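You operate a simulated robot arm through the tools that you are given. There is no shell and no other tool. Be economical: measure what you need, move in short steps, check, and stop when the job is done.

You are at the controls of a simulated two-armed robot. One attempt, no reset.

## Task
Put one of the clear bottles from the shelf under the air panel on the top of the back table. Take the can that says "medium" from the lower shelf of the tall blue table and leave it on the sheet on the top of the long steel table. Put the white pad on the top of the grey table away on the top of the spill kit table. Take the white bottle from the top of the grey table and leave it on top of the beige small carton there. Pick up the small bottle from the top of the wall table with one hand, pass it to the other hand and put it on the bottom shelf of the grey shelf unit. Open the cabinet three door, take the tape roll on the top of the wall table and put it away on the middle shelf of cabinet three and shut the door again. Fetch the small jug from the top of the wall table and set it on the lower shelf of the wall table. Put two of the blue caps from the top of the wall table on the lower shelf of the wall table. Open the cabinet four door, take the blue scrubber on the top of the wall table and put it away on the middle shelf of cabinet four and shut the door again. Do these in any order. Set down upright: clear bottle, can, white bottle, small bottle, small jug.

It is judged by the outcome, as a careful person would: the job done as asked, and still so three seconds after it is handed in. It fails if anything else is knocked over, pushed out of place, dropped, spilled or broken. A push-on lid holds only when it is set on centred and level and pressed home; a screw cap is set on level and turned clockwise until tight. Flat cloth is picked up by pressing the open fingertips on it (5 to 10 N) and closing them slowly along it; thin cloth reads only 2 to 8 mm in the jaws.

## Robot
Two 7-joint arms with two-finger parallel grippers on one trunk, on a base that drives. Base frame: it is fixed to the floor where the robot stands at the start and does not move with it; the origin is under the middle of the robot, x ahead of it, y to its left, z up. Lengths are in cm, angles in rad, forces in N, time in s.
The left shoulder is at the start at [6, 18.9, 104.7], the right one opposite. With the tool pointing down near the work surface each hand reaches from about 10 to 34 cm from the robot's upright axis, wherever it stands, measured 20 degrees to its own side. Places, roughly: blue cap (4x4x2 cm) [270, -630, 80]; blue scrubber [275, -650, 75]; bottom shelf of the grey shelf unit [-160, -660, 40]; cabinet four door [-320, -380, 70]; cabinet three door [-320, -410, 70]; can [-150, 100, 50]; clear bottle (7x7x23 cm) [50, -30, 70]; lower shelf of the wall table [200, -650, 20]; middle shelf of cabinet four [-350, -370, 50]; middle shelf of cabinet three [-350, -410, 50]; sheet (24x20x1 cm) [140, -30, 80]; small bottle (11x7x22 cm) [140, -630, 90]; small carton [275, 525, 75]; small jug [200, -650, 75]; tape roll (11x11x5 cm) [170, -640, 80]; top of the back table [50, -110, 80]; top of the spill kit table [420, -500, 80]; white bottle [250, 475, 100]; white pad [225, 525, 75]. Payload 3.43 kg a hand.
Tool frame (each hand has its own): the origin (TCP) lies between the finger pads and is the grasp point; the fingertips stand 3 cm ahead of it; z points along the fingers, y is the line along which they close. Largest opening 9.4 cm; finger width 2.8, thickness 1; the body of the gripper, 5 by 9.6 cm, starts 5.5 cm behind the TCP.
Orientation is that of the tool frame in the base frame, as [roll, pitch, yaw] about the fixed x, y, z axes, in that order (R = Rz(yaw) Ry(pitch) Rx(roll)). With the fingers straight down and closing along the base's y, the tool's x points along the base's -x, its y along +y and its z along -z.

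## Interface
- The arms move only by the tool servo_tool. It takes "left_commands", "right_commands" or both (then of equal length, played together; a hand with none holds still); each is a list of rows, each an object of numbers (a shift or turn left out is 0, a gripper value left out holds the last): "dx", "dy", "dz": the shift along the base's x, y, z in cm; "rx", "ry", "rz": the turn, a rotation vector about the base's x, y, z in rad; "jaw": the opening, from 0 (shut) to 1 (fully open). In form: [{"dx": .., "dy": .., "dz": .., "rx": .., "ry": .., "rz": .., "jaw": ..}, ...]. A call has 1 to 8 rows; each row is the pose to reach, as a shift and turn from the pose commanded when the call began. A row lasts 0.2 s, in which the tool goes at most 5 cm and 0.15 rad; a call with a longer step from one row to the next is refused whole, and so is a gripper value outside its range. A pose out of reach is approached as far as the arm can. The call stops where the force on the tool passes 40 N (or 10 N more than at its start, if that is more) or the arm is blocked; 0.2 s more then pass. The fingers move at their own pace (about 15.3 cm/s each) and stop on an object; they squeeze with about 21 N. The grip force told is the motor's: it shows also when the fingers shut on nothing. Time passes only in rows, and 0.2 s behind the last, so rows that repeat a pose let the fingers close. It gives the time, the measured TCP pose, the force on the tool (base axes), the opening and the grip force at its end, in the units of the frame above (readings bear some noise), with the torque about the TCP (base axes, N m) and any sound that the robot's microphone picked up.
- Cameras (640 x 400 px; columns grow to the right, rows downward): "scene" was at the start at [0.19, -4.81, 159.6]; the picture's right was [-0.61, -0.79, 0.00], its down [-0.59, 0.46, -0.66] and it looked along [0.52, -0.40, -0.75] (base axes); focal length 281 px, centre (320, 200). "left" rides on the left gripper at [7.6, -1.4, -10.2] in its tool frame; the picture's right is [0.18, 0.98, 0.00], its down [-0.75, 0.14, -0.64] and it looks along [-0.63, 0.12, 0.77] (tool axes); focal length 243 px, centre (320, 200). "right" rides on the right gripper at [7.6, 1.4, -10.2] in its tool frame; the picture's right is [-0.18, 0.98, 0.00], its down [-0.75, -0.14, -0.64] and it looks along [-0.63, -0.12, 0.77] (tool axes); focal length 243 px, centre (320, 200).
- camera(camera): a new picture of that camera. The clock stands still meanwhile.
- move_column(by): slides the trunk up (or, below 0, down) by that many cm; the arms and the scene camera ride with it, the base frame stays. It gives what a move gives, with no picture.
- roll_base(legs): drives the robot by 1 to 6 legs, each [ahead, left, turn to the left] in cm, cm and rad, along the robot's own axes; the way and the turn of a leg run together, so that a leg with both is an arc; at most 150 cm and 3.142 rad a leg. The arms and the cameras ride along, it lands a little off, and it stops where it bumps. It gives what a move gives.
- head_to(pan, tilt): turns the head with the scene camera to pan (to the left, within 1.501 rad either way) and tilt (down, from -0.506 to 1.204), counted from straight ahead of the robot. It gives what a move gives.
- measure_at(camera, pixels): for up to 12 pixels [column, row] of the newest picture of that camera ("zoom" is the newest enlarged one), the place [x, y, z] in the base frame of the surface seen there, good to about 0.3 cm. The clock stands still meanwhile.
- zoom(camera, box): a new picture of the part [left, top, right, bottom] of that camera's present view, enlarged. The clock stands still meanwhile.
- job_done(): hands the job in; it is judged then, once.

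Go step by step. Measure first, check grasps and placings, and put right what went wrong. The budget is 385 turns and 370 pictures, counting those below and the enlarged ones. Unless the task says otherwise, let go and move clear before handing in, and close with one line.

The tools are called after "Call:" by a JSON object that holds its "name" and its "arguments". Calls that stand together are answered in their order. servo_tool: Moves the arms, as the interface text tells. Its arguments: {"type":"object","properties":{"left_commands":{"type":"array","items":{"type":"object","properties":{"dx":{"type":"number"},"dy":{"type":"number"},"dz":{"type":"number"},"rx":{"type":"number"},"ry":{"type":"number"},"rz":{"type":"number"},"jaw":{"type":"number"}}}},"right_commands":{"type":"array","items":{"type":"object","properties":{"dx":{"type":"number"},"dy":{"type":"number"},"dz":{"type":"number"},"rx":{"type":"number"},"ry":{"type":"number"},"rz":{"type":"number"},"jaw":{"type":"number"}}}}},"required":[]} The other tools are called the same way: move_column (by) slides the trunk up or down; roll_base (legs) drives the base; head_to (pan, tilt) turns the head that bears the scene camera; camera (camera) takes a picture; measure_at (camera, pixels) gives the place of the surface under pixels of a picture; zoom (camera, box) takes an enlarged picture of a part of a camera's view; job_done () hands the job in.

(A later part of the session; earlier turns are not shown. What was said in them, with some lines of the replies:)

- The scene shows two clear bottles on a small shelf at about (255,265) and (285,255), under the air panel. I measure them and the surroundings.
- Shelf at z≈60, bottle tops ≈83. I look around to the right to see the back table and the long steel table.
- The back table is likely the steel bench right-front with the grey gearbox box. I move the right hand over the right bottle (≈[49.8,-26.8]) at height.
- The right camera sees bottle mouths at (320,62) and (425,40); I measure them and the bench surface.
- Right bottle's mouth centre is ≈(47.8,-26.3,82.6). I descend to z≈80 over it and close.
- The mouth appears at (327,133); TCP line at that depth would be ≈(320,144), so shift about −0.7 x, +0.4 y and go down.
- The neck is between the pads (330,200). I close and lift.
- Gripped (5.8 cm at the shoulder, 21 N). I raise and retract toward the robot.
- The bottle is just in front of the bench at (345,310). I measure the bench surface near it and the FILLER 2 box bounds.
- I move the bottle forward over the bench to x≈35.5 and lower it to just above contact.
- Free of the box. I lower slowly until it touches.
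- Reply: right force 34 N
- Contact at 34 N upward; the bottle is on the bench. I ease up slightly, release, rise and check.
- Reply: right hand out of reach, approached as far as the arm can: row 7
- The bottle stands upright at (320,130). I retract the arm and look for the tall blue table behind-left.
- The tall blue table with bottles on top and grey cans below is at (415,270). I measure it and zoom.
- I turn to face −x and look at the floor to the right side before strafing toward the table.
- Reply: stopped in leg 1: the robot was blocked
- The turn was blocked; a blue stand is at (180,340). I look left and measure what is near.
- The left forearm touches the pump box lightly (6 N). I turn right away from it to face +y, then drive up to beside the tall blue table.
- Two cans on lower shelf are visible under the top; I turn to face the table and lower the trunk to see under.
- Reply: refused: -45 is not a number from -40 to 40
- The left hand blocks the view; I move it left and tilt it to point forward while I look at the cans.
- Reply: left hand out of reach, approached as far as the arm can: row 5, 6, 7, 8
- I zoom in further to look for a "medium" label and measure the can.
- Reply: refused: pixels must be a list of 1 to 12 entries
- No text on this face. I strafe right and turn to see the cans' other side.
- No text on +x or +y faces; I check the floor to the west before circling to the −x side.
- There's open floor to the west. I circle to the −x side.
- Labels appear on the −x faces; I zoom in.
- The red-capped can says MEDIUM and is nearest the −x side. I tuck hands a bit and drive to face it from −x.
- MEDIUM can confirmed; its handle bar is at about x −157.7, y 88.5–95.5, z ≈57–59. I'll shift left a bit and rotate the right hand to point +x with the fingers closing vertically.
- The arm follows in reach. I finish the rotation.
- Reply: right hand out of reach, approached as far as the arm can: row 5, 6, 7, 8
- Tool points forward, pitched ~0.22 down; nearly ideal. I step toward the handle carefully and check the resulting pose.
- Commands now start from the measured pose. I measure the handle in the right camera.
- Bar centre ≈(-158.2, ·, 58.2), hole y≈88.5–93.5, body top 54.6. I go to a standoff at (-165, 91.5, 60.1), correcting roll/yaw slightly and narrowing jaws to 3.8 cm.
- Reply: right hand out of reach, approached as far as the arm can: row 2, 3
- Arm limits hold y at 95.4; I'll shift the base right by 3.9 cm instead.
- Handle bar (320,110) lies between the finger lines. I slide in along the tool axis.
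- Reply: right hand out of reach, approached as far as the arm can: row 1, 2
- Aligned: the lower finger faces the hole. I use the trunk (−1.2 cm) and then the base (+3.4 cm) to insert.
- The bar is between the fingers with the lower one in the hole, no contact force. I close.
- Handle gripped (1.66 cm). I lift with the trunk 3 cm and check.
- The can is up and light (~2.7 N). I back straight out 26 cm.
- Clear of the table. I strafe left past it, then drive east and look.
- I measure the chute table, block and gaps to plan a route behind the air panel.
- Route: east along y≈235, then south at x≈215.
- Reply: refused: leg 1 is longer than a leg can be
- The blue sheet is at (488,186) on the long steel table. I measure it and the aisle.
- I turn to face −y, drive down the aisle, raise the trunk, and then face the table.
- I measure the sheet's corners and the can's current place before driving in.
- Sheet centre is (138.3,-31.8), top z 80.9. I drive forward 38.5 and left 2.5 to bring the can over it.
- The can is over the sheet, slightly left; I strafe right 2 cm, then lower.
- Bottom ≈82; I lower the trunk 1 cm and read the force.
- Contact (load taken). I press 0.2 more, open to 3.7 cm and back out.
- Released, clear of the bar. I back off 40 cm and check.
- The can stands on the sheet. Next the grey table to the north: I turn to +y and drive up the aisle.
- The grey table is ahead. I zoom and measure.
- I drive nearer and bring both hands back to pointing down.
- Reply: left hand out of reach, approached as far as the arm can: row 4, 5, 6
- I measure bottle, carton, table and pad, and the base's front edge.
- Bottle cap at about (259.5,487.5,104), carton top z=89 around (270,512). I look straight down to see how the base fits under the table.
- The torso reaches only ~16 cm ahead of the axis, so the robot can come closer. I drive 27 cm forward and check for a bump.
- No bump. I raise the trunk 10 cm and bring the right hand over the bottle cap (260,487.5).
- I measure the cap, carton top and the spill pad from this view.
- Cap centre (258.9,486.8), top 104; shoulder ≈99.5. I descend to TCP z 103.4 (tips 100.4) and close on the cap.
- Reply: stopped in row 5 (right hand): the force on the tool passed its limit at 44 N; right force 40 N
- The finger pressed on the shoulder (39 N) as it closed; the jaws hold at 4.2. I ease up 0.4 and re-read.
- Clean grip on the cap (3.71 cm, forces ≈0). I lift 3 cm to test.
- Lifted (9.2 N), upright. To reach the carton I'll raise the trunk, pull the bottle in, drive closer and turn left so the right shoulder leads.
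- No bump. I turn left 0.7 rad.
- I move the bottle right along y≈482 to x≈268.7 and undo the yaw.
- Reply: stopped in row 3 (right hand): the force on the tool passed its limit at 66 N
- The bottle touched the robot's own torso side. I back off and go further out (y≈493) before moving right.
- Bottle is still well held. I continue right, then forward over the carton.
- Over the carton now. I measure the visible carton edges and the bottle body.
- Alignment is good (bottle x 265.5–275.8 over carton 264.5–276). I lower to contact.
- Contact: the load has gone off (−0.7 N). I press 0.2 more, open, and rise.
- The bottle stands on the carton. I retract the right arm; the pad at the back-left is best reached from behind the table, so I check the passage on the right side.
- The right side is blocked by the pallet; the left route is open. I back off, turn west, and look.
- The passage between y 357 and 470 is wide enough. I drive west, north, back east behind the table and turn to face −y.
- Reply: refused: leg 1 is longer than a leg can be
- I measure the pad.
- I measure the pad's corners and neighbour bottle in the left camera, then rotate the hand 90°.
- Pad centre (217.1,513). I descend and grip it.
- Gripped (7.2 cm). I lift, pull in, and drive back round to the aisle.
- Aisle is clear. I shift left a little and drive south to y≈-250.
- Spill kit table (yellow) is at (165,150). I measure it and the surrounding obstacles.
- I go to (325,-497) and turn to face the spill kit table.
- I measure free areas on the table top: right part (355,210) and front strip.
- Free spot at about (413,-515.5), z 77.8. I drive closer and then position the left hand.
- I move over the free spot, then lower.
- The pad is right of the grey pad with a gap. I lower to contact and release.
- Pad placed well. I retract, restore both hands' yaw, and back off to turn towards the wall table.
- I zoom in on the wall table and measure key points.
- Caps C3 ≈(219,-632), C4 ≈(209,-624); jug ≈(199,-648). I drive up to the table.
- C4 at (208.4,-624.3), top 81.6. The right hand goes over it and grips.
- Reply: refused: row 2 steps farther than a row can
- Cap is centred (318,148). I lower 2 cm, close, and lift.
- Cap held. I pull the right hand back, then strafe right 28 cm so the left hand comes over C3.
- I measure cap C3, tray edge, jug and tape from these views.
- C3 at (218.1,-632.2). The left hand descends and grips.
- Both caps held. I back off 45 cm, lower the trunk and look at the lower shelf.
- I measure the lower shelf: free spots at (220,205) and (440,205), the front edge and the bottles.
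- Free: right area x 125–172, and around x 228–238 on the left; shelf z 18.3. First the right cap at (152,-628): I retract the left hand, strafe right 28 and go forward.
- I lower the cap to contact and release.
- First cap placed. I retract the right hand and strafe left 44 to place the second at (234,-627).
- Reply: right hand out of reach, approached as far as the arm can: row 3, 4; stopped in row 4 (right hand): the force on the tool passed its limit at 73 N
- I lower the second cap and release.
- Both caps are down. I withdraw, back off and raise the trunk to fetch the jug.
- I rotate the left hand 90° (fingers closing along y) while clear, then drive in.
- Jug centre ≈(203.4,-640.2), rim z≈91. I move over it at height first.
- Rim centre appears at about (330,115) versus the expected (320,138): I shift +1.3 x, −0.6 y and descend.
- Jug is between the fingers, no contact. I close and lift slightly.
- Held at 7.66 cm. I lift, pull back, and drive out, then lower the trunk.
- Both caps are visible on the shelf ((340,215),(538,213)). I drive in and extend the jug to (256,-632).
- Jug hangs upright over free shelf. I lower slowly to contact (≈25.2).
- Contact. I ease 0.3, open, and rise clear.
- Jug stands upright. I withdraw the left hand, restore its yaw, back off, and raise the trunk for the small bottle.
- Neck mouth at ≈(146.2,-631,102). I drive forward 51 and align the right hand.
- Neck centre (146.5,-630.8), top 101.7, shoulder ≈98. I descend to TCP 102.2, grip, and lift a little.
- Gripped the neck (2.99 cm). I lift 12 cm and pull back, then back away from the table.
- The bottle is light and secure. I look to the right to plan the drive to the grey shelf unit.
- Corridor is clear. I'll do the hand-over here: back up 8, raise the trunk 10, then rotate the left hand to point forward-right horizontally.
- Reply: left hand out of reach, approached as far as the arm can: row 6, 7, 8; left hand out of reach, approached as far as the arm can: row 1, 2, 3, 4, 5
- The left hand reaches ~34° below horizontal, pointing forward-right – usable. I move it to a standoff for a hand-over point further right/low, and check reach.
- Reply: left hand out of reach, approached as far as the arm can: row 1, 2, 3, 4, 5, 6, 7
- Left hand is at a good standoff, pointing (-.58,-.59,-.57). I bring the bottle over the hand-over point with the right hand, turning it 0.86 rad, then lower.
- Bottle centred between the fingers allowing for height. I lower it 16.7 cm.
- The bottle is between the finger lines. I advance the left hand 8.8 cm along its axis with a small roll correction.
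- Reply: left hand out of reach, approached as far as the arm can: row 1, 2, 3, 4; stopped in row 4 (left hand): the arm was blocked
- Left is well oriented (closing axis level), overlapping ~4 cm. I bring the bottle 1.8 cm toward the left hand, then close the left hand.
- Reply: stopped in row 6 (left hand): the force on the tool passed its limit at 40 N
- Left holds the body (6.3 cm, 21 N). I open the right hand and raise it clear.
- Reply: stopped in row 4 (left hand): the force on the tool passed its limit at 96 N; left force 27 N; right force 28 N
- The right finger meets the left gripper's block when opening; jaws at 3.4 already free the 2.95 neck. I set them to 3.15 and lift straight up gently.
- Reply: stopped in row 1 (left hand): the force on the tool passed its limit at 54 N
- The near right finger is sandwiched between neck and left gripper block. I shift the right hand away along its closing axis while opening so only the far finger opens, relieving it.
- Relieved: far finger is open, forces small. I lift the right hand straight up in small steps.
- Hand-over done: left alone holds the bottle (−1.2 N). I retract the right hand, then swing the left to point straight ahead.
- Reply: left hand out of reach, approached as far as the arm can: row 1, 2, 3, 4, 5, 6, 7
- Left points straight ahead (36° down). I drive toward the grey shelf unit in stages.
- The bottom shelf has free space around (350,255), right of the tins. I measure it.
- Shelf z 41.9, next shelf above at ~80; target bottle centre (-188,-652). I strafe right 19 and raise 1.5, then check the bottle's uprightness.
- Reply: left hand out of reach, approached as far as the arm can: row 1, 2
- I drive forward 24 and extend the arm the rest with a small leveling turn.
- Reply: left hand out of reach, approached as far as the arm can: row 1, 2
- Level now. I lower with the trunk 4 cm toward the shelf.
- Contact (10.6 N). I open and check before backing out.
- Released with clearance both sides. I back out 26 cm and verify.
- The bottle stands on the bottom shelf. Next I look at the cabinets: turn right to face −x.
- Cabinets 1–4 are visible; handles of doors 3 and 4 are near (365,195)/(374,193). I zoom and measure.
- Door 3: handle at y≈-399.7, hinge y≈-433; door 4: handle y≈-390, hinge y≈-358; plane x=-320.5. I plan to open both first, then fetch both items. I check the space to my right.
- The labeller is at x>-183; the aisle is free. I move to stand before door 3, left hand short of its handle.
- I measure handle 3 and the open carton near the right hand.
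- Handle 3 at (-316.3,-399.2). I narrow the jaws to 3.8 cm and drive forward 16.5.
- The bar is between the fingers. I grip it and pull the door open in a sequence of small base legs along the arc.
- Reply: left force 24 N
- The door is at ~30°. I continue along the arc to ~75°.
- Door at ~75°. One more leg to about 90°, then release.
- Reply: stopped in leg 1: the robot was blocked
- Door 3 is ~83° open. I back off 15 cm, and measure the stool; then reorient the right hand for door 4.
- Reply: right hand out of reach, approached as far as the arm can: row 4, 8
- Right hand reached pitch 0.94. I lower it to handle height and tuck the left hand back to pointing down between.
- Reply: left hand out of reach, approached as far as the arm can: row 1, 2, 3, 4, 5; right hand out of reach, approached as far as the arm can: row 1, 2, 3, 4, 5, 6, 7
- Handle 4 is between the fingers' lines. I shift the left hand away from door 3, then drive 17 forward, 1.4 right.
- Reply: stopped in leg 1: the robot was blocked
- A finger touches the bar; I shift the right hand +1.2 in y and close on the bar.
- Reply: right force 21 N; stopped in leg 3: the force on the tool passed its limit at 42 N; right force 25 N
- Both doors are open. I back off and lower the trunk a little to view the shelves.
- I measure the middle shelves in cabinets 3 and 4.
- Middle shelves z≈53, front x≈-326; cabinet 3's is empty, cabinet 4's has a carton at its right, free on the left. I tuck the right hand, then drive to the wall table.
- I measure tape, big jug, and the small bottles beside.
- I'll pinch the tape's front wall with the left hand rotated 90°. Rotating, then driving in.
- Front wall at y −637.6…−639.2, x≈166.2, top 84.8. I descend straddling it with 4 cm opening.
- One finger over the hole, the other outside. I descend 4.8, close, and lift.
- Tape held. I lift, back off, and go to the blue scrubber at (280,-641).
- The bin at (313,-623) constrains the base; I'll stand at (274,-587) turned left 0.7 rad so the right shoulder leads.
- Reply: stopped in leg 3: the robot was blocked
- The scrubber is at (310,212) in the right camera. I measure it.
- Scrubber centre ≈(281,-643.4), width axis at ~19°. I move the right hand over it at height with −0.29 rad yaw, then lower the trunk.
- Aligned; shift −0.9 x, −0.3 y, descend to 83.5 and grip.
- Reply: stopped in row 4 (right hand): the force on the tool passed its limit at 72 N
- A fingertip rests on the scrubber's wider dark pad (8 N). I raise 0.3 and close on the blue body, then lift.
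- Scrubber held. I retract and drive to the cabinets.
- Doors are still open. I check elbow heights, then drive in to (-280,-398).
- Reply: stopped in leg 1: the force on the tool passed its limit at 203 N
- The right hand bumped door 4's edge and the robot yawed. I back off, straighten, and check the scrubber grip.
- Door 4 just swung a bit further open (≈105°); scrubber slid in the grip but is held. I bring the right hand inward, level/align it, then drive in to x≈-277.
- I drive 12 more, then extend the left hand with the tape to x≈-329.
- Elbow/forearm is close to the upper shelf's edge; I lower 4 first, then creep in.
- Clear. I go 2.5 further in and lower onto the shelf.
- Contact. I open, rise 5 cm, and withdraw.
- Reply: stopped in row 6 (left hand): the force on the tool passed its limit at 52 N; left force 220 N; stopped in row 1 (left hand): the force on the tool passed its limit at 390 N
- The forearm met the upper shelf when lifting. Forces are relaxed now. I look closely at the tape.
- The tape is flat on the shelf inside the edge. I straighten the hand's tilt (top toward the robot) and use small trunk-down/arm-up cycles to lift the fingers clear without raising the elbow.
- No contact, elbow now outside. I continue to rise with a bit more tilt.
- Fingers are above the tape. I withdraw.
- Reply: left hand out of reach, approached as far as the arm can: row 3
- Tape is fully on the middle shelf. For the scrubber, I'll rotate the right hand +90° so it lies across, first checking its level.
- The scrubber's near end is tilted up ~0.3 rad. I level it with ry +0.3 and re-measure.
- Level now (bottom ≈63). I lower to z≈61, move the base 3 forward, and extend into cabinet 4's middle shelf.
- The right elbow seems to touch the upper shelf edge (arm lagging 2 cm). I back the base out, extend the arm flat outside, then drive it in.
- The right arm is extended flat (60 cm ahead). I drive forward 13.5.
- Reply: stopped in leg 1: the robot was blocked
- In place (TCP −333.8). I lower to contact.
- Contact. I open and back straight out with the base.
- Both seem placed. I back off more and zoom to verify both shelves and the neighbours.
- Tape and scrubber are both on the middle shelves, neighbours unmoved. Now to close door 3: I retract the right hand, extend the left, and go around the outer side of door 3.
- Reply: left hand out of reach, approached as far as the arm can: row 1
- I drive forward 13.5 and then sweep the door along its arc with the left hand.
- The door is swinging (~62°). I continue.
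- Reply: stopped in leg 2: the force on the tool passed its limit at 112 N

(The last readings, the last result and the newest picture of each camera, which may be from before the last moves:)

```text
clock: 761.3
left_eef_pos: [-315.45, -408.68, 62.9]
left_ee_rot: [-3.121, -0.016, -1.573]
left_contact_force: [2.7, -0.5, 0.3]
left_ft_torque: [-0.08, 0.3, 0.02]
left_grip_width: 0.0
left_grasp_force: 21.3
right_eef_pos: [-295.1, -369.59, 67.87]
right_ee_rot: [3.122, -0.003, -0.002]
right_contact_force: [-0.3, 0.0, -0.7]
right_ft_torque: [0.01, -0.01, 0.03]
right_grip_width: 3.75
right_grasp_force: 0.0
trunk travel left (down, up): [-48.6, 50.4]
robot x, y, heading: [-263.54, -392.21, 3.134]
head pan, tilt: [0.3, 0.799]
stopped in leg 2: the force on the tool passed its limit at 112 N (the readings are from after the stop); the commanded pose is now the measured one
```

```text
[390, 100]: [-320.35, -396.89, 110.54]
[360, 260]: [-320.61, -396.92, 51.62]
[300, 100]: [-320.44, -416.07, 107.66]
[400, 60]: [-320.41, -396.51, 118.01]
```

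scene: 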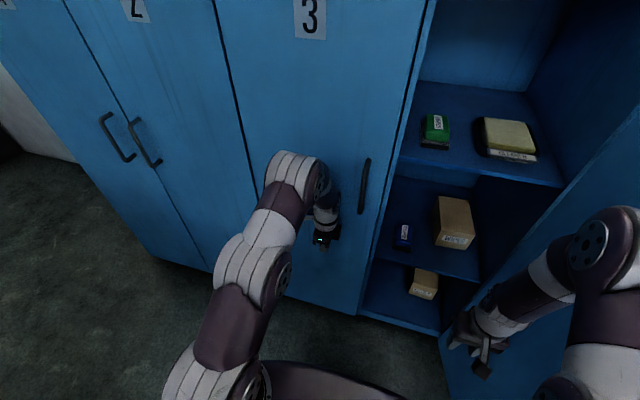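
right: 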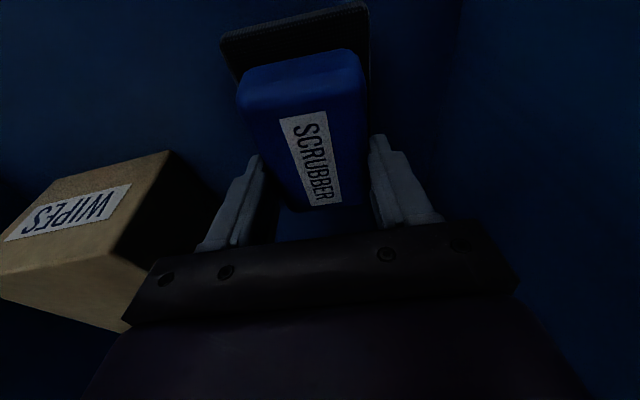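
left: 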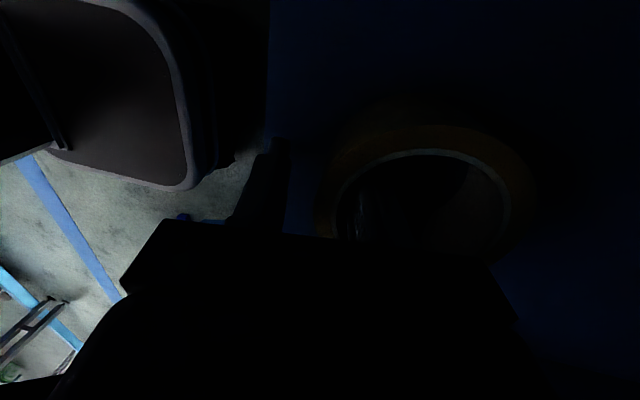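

Door 3 is shut flush (x≈-320.5). Now door 4: I back off, retract the left hand, and bring the right hand around its outer side.

Call:
{"name": "roll_base", "arguments": {"legs": [[-33, 0, 0.005]]}}

Call:
{"name": "servo_tool", "arguments": {"left_commands": [{"dx": 4}, {"dx": 8}, {"dx": 12}, {"dx": 16}, {"dx": 18}]}}

Call:
{"name": "roll_base", "arguments": {"legs": [[0, -41, 0]]}}

Call:
{"name": "servo_tool", "arguments": {"right_commands": [{"dx": -4, "jaw": 0}, {"dx": -8, "dy": -2}, {"dx": -12, "dy": -4}, {"dx": -16, "dy": -6}, {"dx": -20, "dy": -6.5}, {"dx": -20, "dy": -6.5}]}}

Call:
{"name": "head_to", "arguments": {"pan": -0.3, "tilt": 0.8}}

Call:
{"name": "camera", "arguments": {"camera": "scene"}}

```text
clock: 763.5
left_eef_pos: [-281.66, -409.0, 63.16]
left_ee_rot: [-3.124, -0.016, -1.566]
left_contact_force: [0.1, -0.3, 0.0]
left_ft_torque: [0.0, 0.01, 0.0]
left_grip_width: 0.0
left_grasp_force: 21.4
right_eef_pos: [-261.57, -369.98, 67.99]
right_ee_rot: [3.121, -0.003, 0.004]
right_contact_force: [0.0, 0.1, 0.2]
right_ft_torque: [-0.01, 0.02, -0.03]
right_grip_width: 3.73
right_grasp_force: 0.1
trunk travel left (down, up): [-48.6, 50.4]
robot x, y, heading: [-230.26, -392.85, -3.14]
head pan, tilt: [0.3, 0.799]
```

```text
clock: 764.7
left_eef_pos: [-263.55, -409.08, 63.18]
left_ee_rot: [-3.123, -0.016, -1.567]
left_contact_force: [0.4, 0.0, 1.2]
left_ft_torque: [-0.01, 0.02, -0.01]
left_grip_width: 0.0
left_grasp_force: 21.2
right_eef_pos: [-261.55, -369.94, 68.01]
right_ee_rot: [3.122, -0.002, 0.005]
right_contact_force: [0.5, 0.1, -0.3]
right_ft_torque: [0.0, -0.06, -0.01]
right_grip_width: 3.75
right_grasp_force: 0.0
trunk travel left (down, up): [-48.6, 50.4]
robot x, y, heading: [-229.66, -392.79, -3.14]
head pan, tilt: [0.3, 0.799]
```

```text
clock: 767.2
left_eef_pos: [-263.6, -368.58, 63.06]
left_ee_rot: [-3.125, -0.015, -1.569]
left_contact_force: [0.7, 0.2, -0.9]
left_ft_torque: [-0.01, -0.01, 0.01]
left_grip_width: 0.0
left_grasp_force: 21.2
right_eef_pos: [-261.38, -329.32, 67.96]
right_ee_rot: [3.12, -0.001, 0.003]
right_contact_force: [-0.2, 0.6, 0.2]
right_ft_torque: [-0.01, 0.01, -0.02]
right_grip_width: 3.74
right_grasp_force: 0.0
trunk travel left (down, up): [-48.6, 50.4]
robot x, y, heading: [-229.98, -351.97, 3.141]
head pan, tilt: [0.3, 0.799]
```

```text
clock: 768.6
left_eef_pos: [-263.62, -368.59, 63.07]
left_ee_rot: [-3.125, -0.015, -1.571]
left_contact_force: [-0.3, -0.5, -0.2]
left_ft_torque: [-0.01, 0.02, -0.01]
left_grip_width: 0.02
left_grasp_force: 20.6
right_eef_pos: [-281.49, -335.7, 68.19]
right_ee_rot: [3.122, -0.002, 0.001]
right_contact_force: [-1.0, -1.1, -0.3]
right_ft_torque: [0.02, 0.03, -0.02]
right_grip_width: 0.02
right_grasp_force: 21.6
trunk travel left (down, up): [-48.6, 50.4]
robot x, y, heading: [-230.22, -351.98, 3.141]
head pan, tilt: [0.3, 0.799]
```

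```text
clock: 769.6
left_eef_pos: [-263.67, -368.64, 63.01]
left_ee_rot: [-3.124, -0.016, -1.571]
left_contact_force: [0.1, -0.3, -0.1]
left_ft_torque: [-0.03, -0.01, -0.01]
left_grip_width: 0.01
left_grasp_force: 20.9
right_eef_pos: [-281.51, -335.67, 68.0]
right_ee_rot: [3.123, -0.002, 0.001]
right_contact_force: [0.0, 0.3, 0.6]
right_ft_torque: [-0.01, 0.01, -0.01]
right_grip_width: 0.01
right_grasp_force: 20.8
trunk travel left (down, up): [-48.6, 50.4]
robot x, y, heading: [-229.89, -351.84, 3.135]
head pan, tilt: [-0.3, 0.799]
```

```text
145 pictures are left
```

scene: 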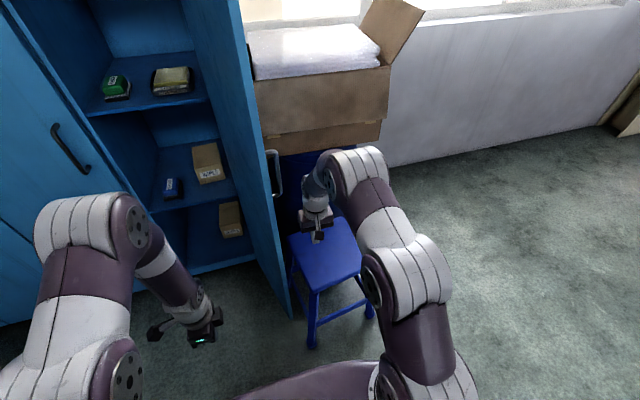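

I extend the right arm 7 more (keeping the base away from the stool), drive forward 8, then sweep the door.

Call:
{"name": "servo_tool", "arguments": {"right_commands": [{"dx": -3}, {"dx": -6}, {"dx": -7}, {"dx": -7}]}}

Call:
{"name": "roll_base", "arguments": {"legs": [[8, 0, 0], [-1, 19.5, 0]]}}

Call:
{"name": "camera", "arguments": {"camera": "scene"}}

```text
clock: 770.6
left_eef_pos: [-263.63, -368.54, 62.99]
left_ee_rot: [-3.123, -0.014, -1.572]
left_contact_force: [0.7, 0.4, -0.9]
left_ft_torque: [0.0, -0.01, 0.01]
left_grip_width: 0.02
left_grasp_force: 20.6
right_eef_pos: [-288.52, -335.88, 67.98]
right_ee_rot: [3.123, -0.002, 0.001]
right_contact_force: [-1.0, 0.4, -0.2]
right_ft_torque: [-0.02, 0.0, -0.02]
right_grip_width: 0.0
right_grasp_force: 21.4
trunk travel left (down, up): [-48.6, 50.4]
robot x, y, heading: [-230.01, -352.27, 3.141]
head pan, tilt: [-0.3, 0.799]
```

```text
clock: 772.8
left_eef_pos: [-270.58, -388.09, 62.91]
left_ee_rot: [-3.124, -0.012, -1.571]
left_contact_force: [0.4, -0.4, 0.3]
left_ft_torque: [0.01, -0.02, 0.02]
left_grip_width: 0.0
left_grasp_force: 21.3
right_eef_pos: [-295.62, -355.39, 67.95]
right_ee_rot: [3.124, 0.0, 0.002]
right_contact_force: [-0.1, 0.3, 0.5]
right_ft_torque: [0.0, 0.02, 0.01]
right_grip_width: 0.01
right_grasp_force: 20.6
trunk travel left (down, up): [-48.6, 50.4]
robot x, y, heading: [-236.94, -371.73, 3.142]
head pan, tilt: [-0.3, 0.799]
```

```text
144 pictures are left
```

scene: 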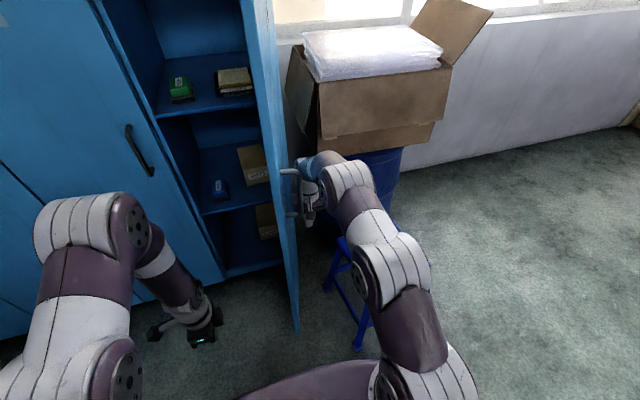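

The door follows. I continue the arc to shut.

Call:
{"name": "roll_base", "arguments": {"legs": [[0.7, 8.6, 0], [3.6, 7.8, 0], [6.1, 6.2, 0]]}}

Call:
{"name": "roll_base", "arguments": {"legs": [[7.8, 3.6, 0], [2.5, 0, 0]]}}

Call:
{"name": "camera", "arguments": {"camera": "scene"}}

```text
clock: 775.3
left_eef_pos: [-281.37, -410.61, 62.98]
left_ee_rot: [-3.123, -0.013, -1.571]
left_contact_force: [0.0, -0.6, -0.4]
left_ft_torque: [0.0, 0.01, 0.02]
left_grip_width: 0.02
left_grasp_force: 20.8
right_eef_pos: [-306.17, -378.0, 67.93]
right_ee_rot: [3.122, -0.003, 0.0]
right_contact_force: [-0.2, -1.2, 0.4]
right_ft_torque: [0.03, 0.0, 0.02]
right_grip_width: 0.0
right_grasp_force: 21.4
trunk travel left (down, up): [-48.6, 50.4]
robot x, y, heading: [-247.69, -394.41, 3.139]
head pan, tilt: [-0.3, 0.799]
```

```text
clock: 776.9
left_eef_pos: [-291.35, -414.16, 63.08]
left_ee_rot: [-3.125, -0.016, -1.572]
left_contact_force: [-0.6, 0.9, 0.5]
left_ft_torque: [0.01, 0.05, 0.01]
left_grip_width: 0.0
left_grasp_force: 20.6
right_eef_pos: [-315.59, -381.24, 67.9]
right_ee_rot: [3.123, -0.018, 0.0]
right_contact_force: [1.8, -0.6, 0.6]
right_ft_torque: [0.02, 0.21, 0.0]
right_grip_width: 0.01
right_grasp_force: 20.5
trunk travel left (down, up): [-48.6, 50.4]
robot x, y, heading: [-257.67, -397.8, 3.139]
head pan, tilt: [-0.3, 0.799]
stopped in leg 2: the force on the tool passed its limit at 126 N (the readings are from after the stop); the commanded pose is now the measured one
```

```text
143 pictures are left
```

scene: 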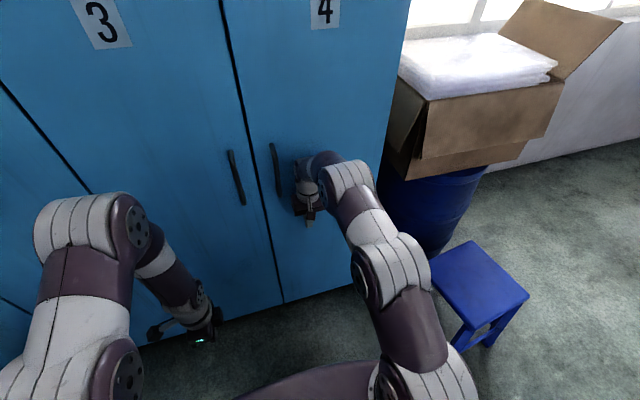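

Both doors look shut. I measure flushness, then back away and verify.

Call:
{"name": "measure_at", "arguments": {"camera": "scene", "pixels": [[245, 60], [290, 240], [370, 100], [225, 60], [260, 230], [130, 90], [270, 280]]}}

Call:
{"name": "roll_base", "arguments": {"legs": [[-30, 0, 0]]}}

Call:
{"name": "head_to", "arguments": {"pan": 0, "tilt": 0.5}}

Call:
{"name": "camera", "arguments": {"camera": "scene"}}

```text
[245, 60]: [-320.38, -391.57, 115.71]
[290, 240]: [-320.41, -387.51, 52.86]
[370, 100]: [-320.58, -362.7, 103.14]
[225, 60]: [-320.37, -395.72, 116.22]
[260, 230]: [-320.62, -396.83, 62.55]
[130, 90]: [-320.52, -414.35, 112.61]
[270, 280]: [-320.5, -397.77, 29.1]
```

```text
clock: 778.9
left_eef_pos: [-261.58, -414.25, 63.01]
left_ee_rot: [-3.124, -0.016, -1.569]
left_contact_force: [0.2, 0.3, 1.0]
left_ft_torque: [0.02, 0.01, 0.01]
left_grip_width: 0.01
left_grasp_force: 20.9
right_eef_pos: [-285.86, -381.67, 68.04]
right_ee_rot: [3.123, -0.018, 0.004]
right_contact_force: [0.0, 0.2, 0.3]
right_ft_torque: [-0.02, 0.02, 0.01]
right_grip_width: 0.02
right_grasp_force: 21.5
trunk travel left (down, up): [-48.6, 50.4]
robot x, y, heading: [-227.78, -397.9, 3.138]
head pan, tilt: [-0.3, 0.799]
```

```text
clock: 779.7
left_eef_pos: [-261.43, -414.29, 62.95]
left_ee_rot: [-3.125, -0.016, -1.568]
left_contact_force: [-0.1, 0.2, -0.1]
left_ft_torque: [0.02, -0.01, -0.03]
left_grip_width: 0.03
left_grasp_force: 21.1
right_eef_pos: [-285.9, -381.67, 67.97]
right_ee_rot: [3.121, -0.018, 0.003]
right_contact_force: [0.1, 0.3, -0.5]
right_ft_torque: [0.0, -0.02, -0.01]
right_grip_width: 0.0
right_grasp_force: 20.6
trunk travel left (down, up): [-48.6, 50.4]
robot x, y, heading: [-227.77, -397.77, 3.135]
head pan, tilt: [0.0, 0.499]
```

```text
142 pictures are left
```

scene: 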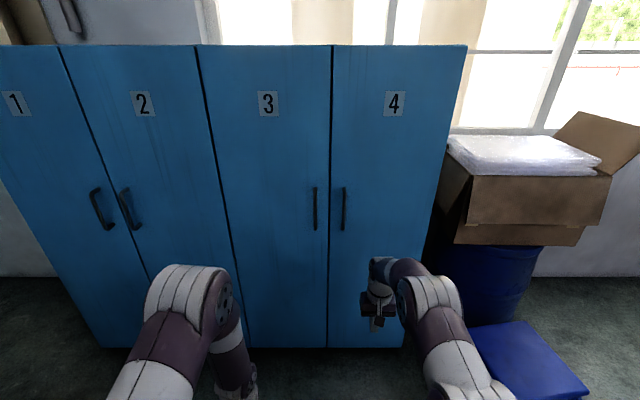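

Doors 3 and 4 are flush (x ≈ −320.5 at every point I measured), both hands are clear, and I saw each item in place after setting it down. I'm handing in the job.

Call:
{"name": "job_done", "arguments": {}}

```text
The job is handed in.
```

I finished all nine tasks and handed the job in; every item was in place and upright where asked when I last saw it, and cabinet doors three and four are shut.
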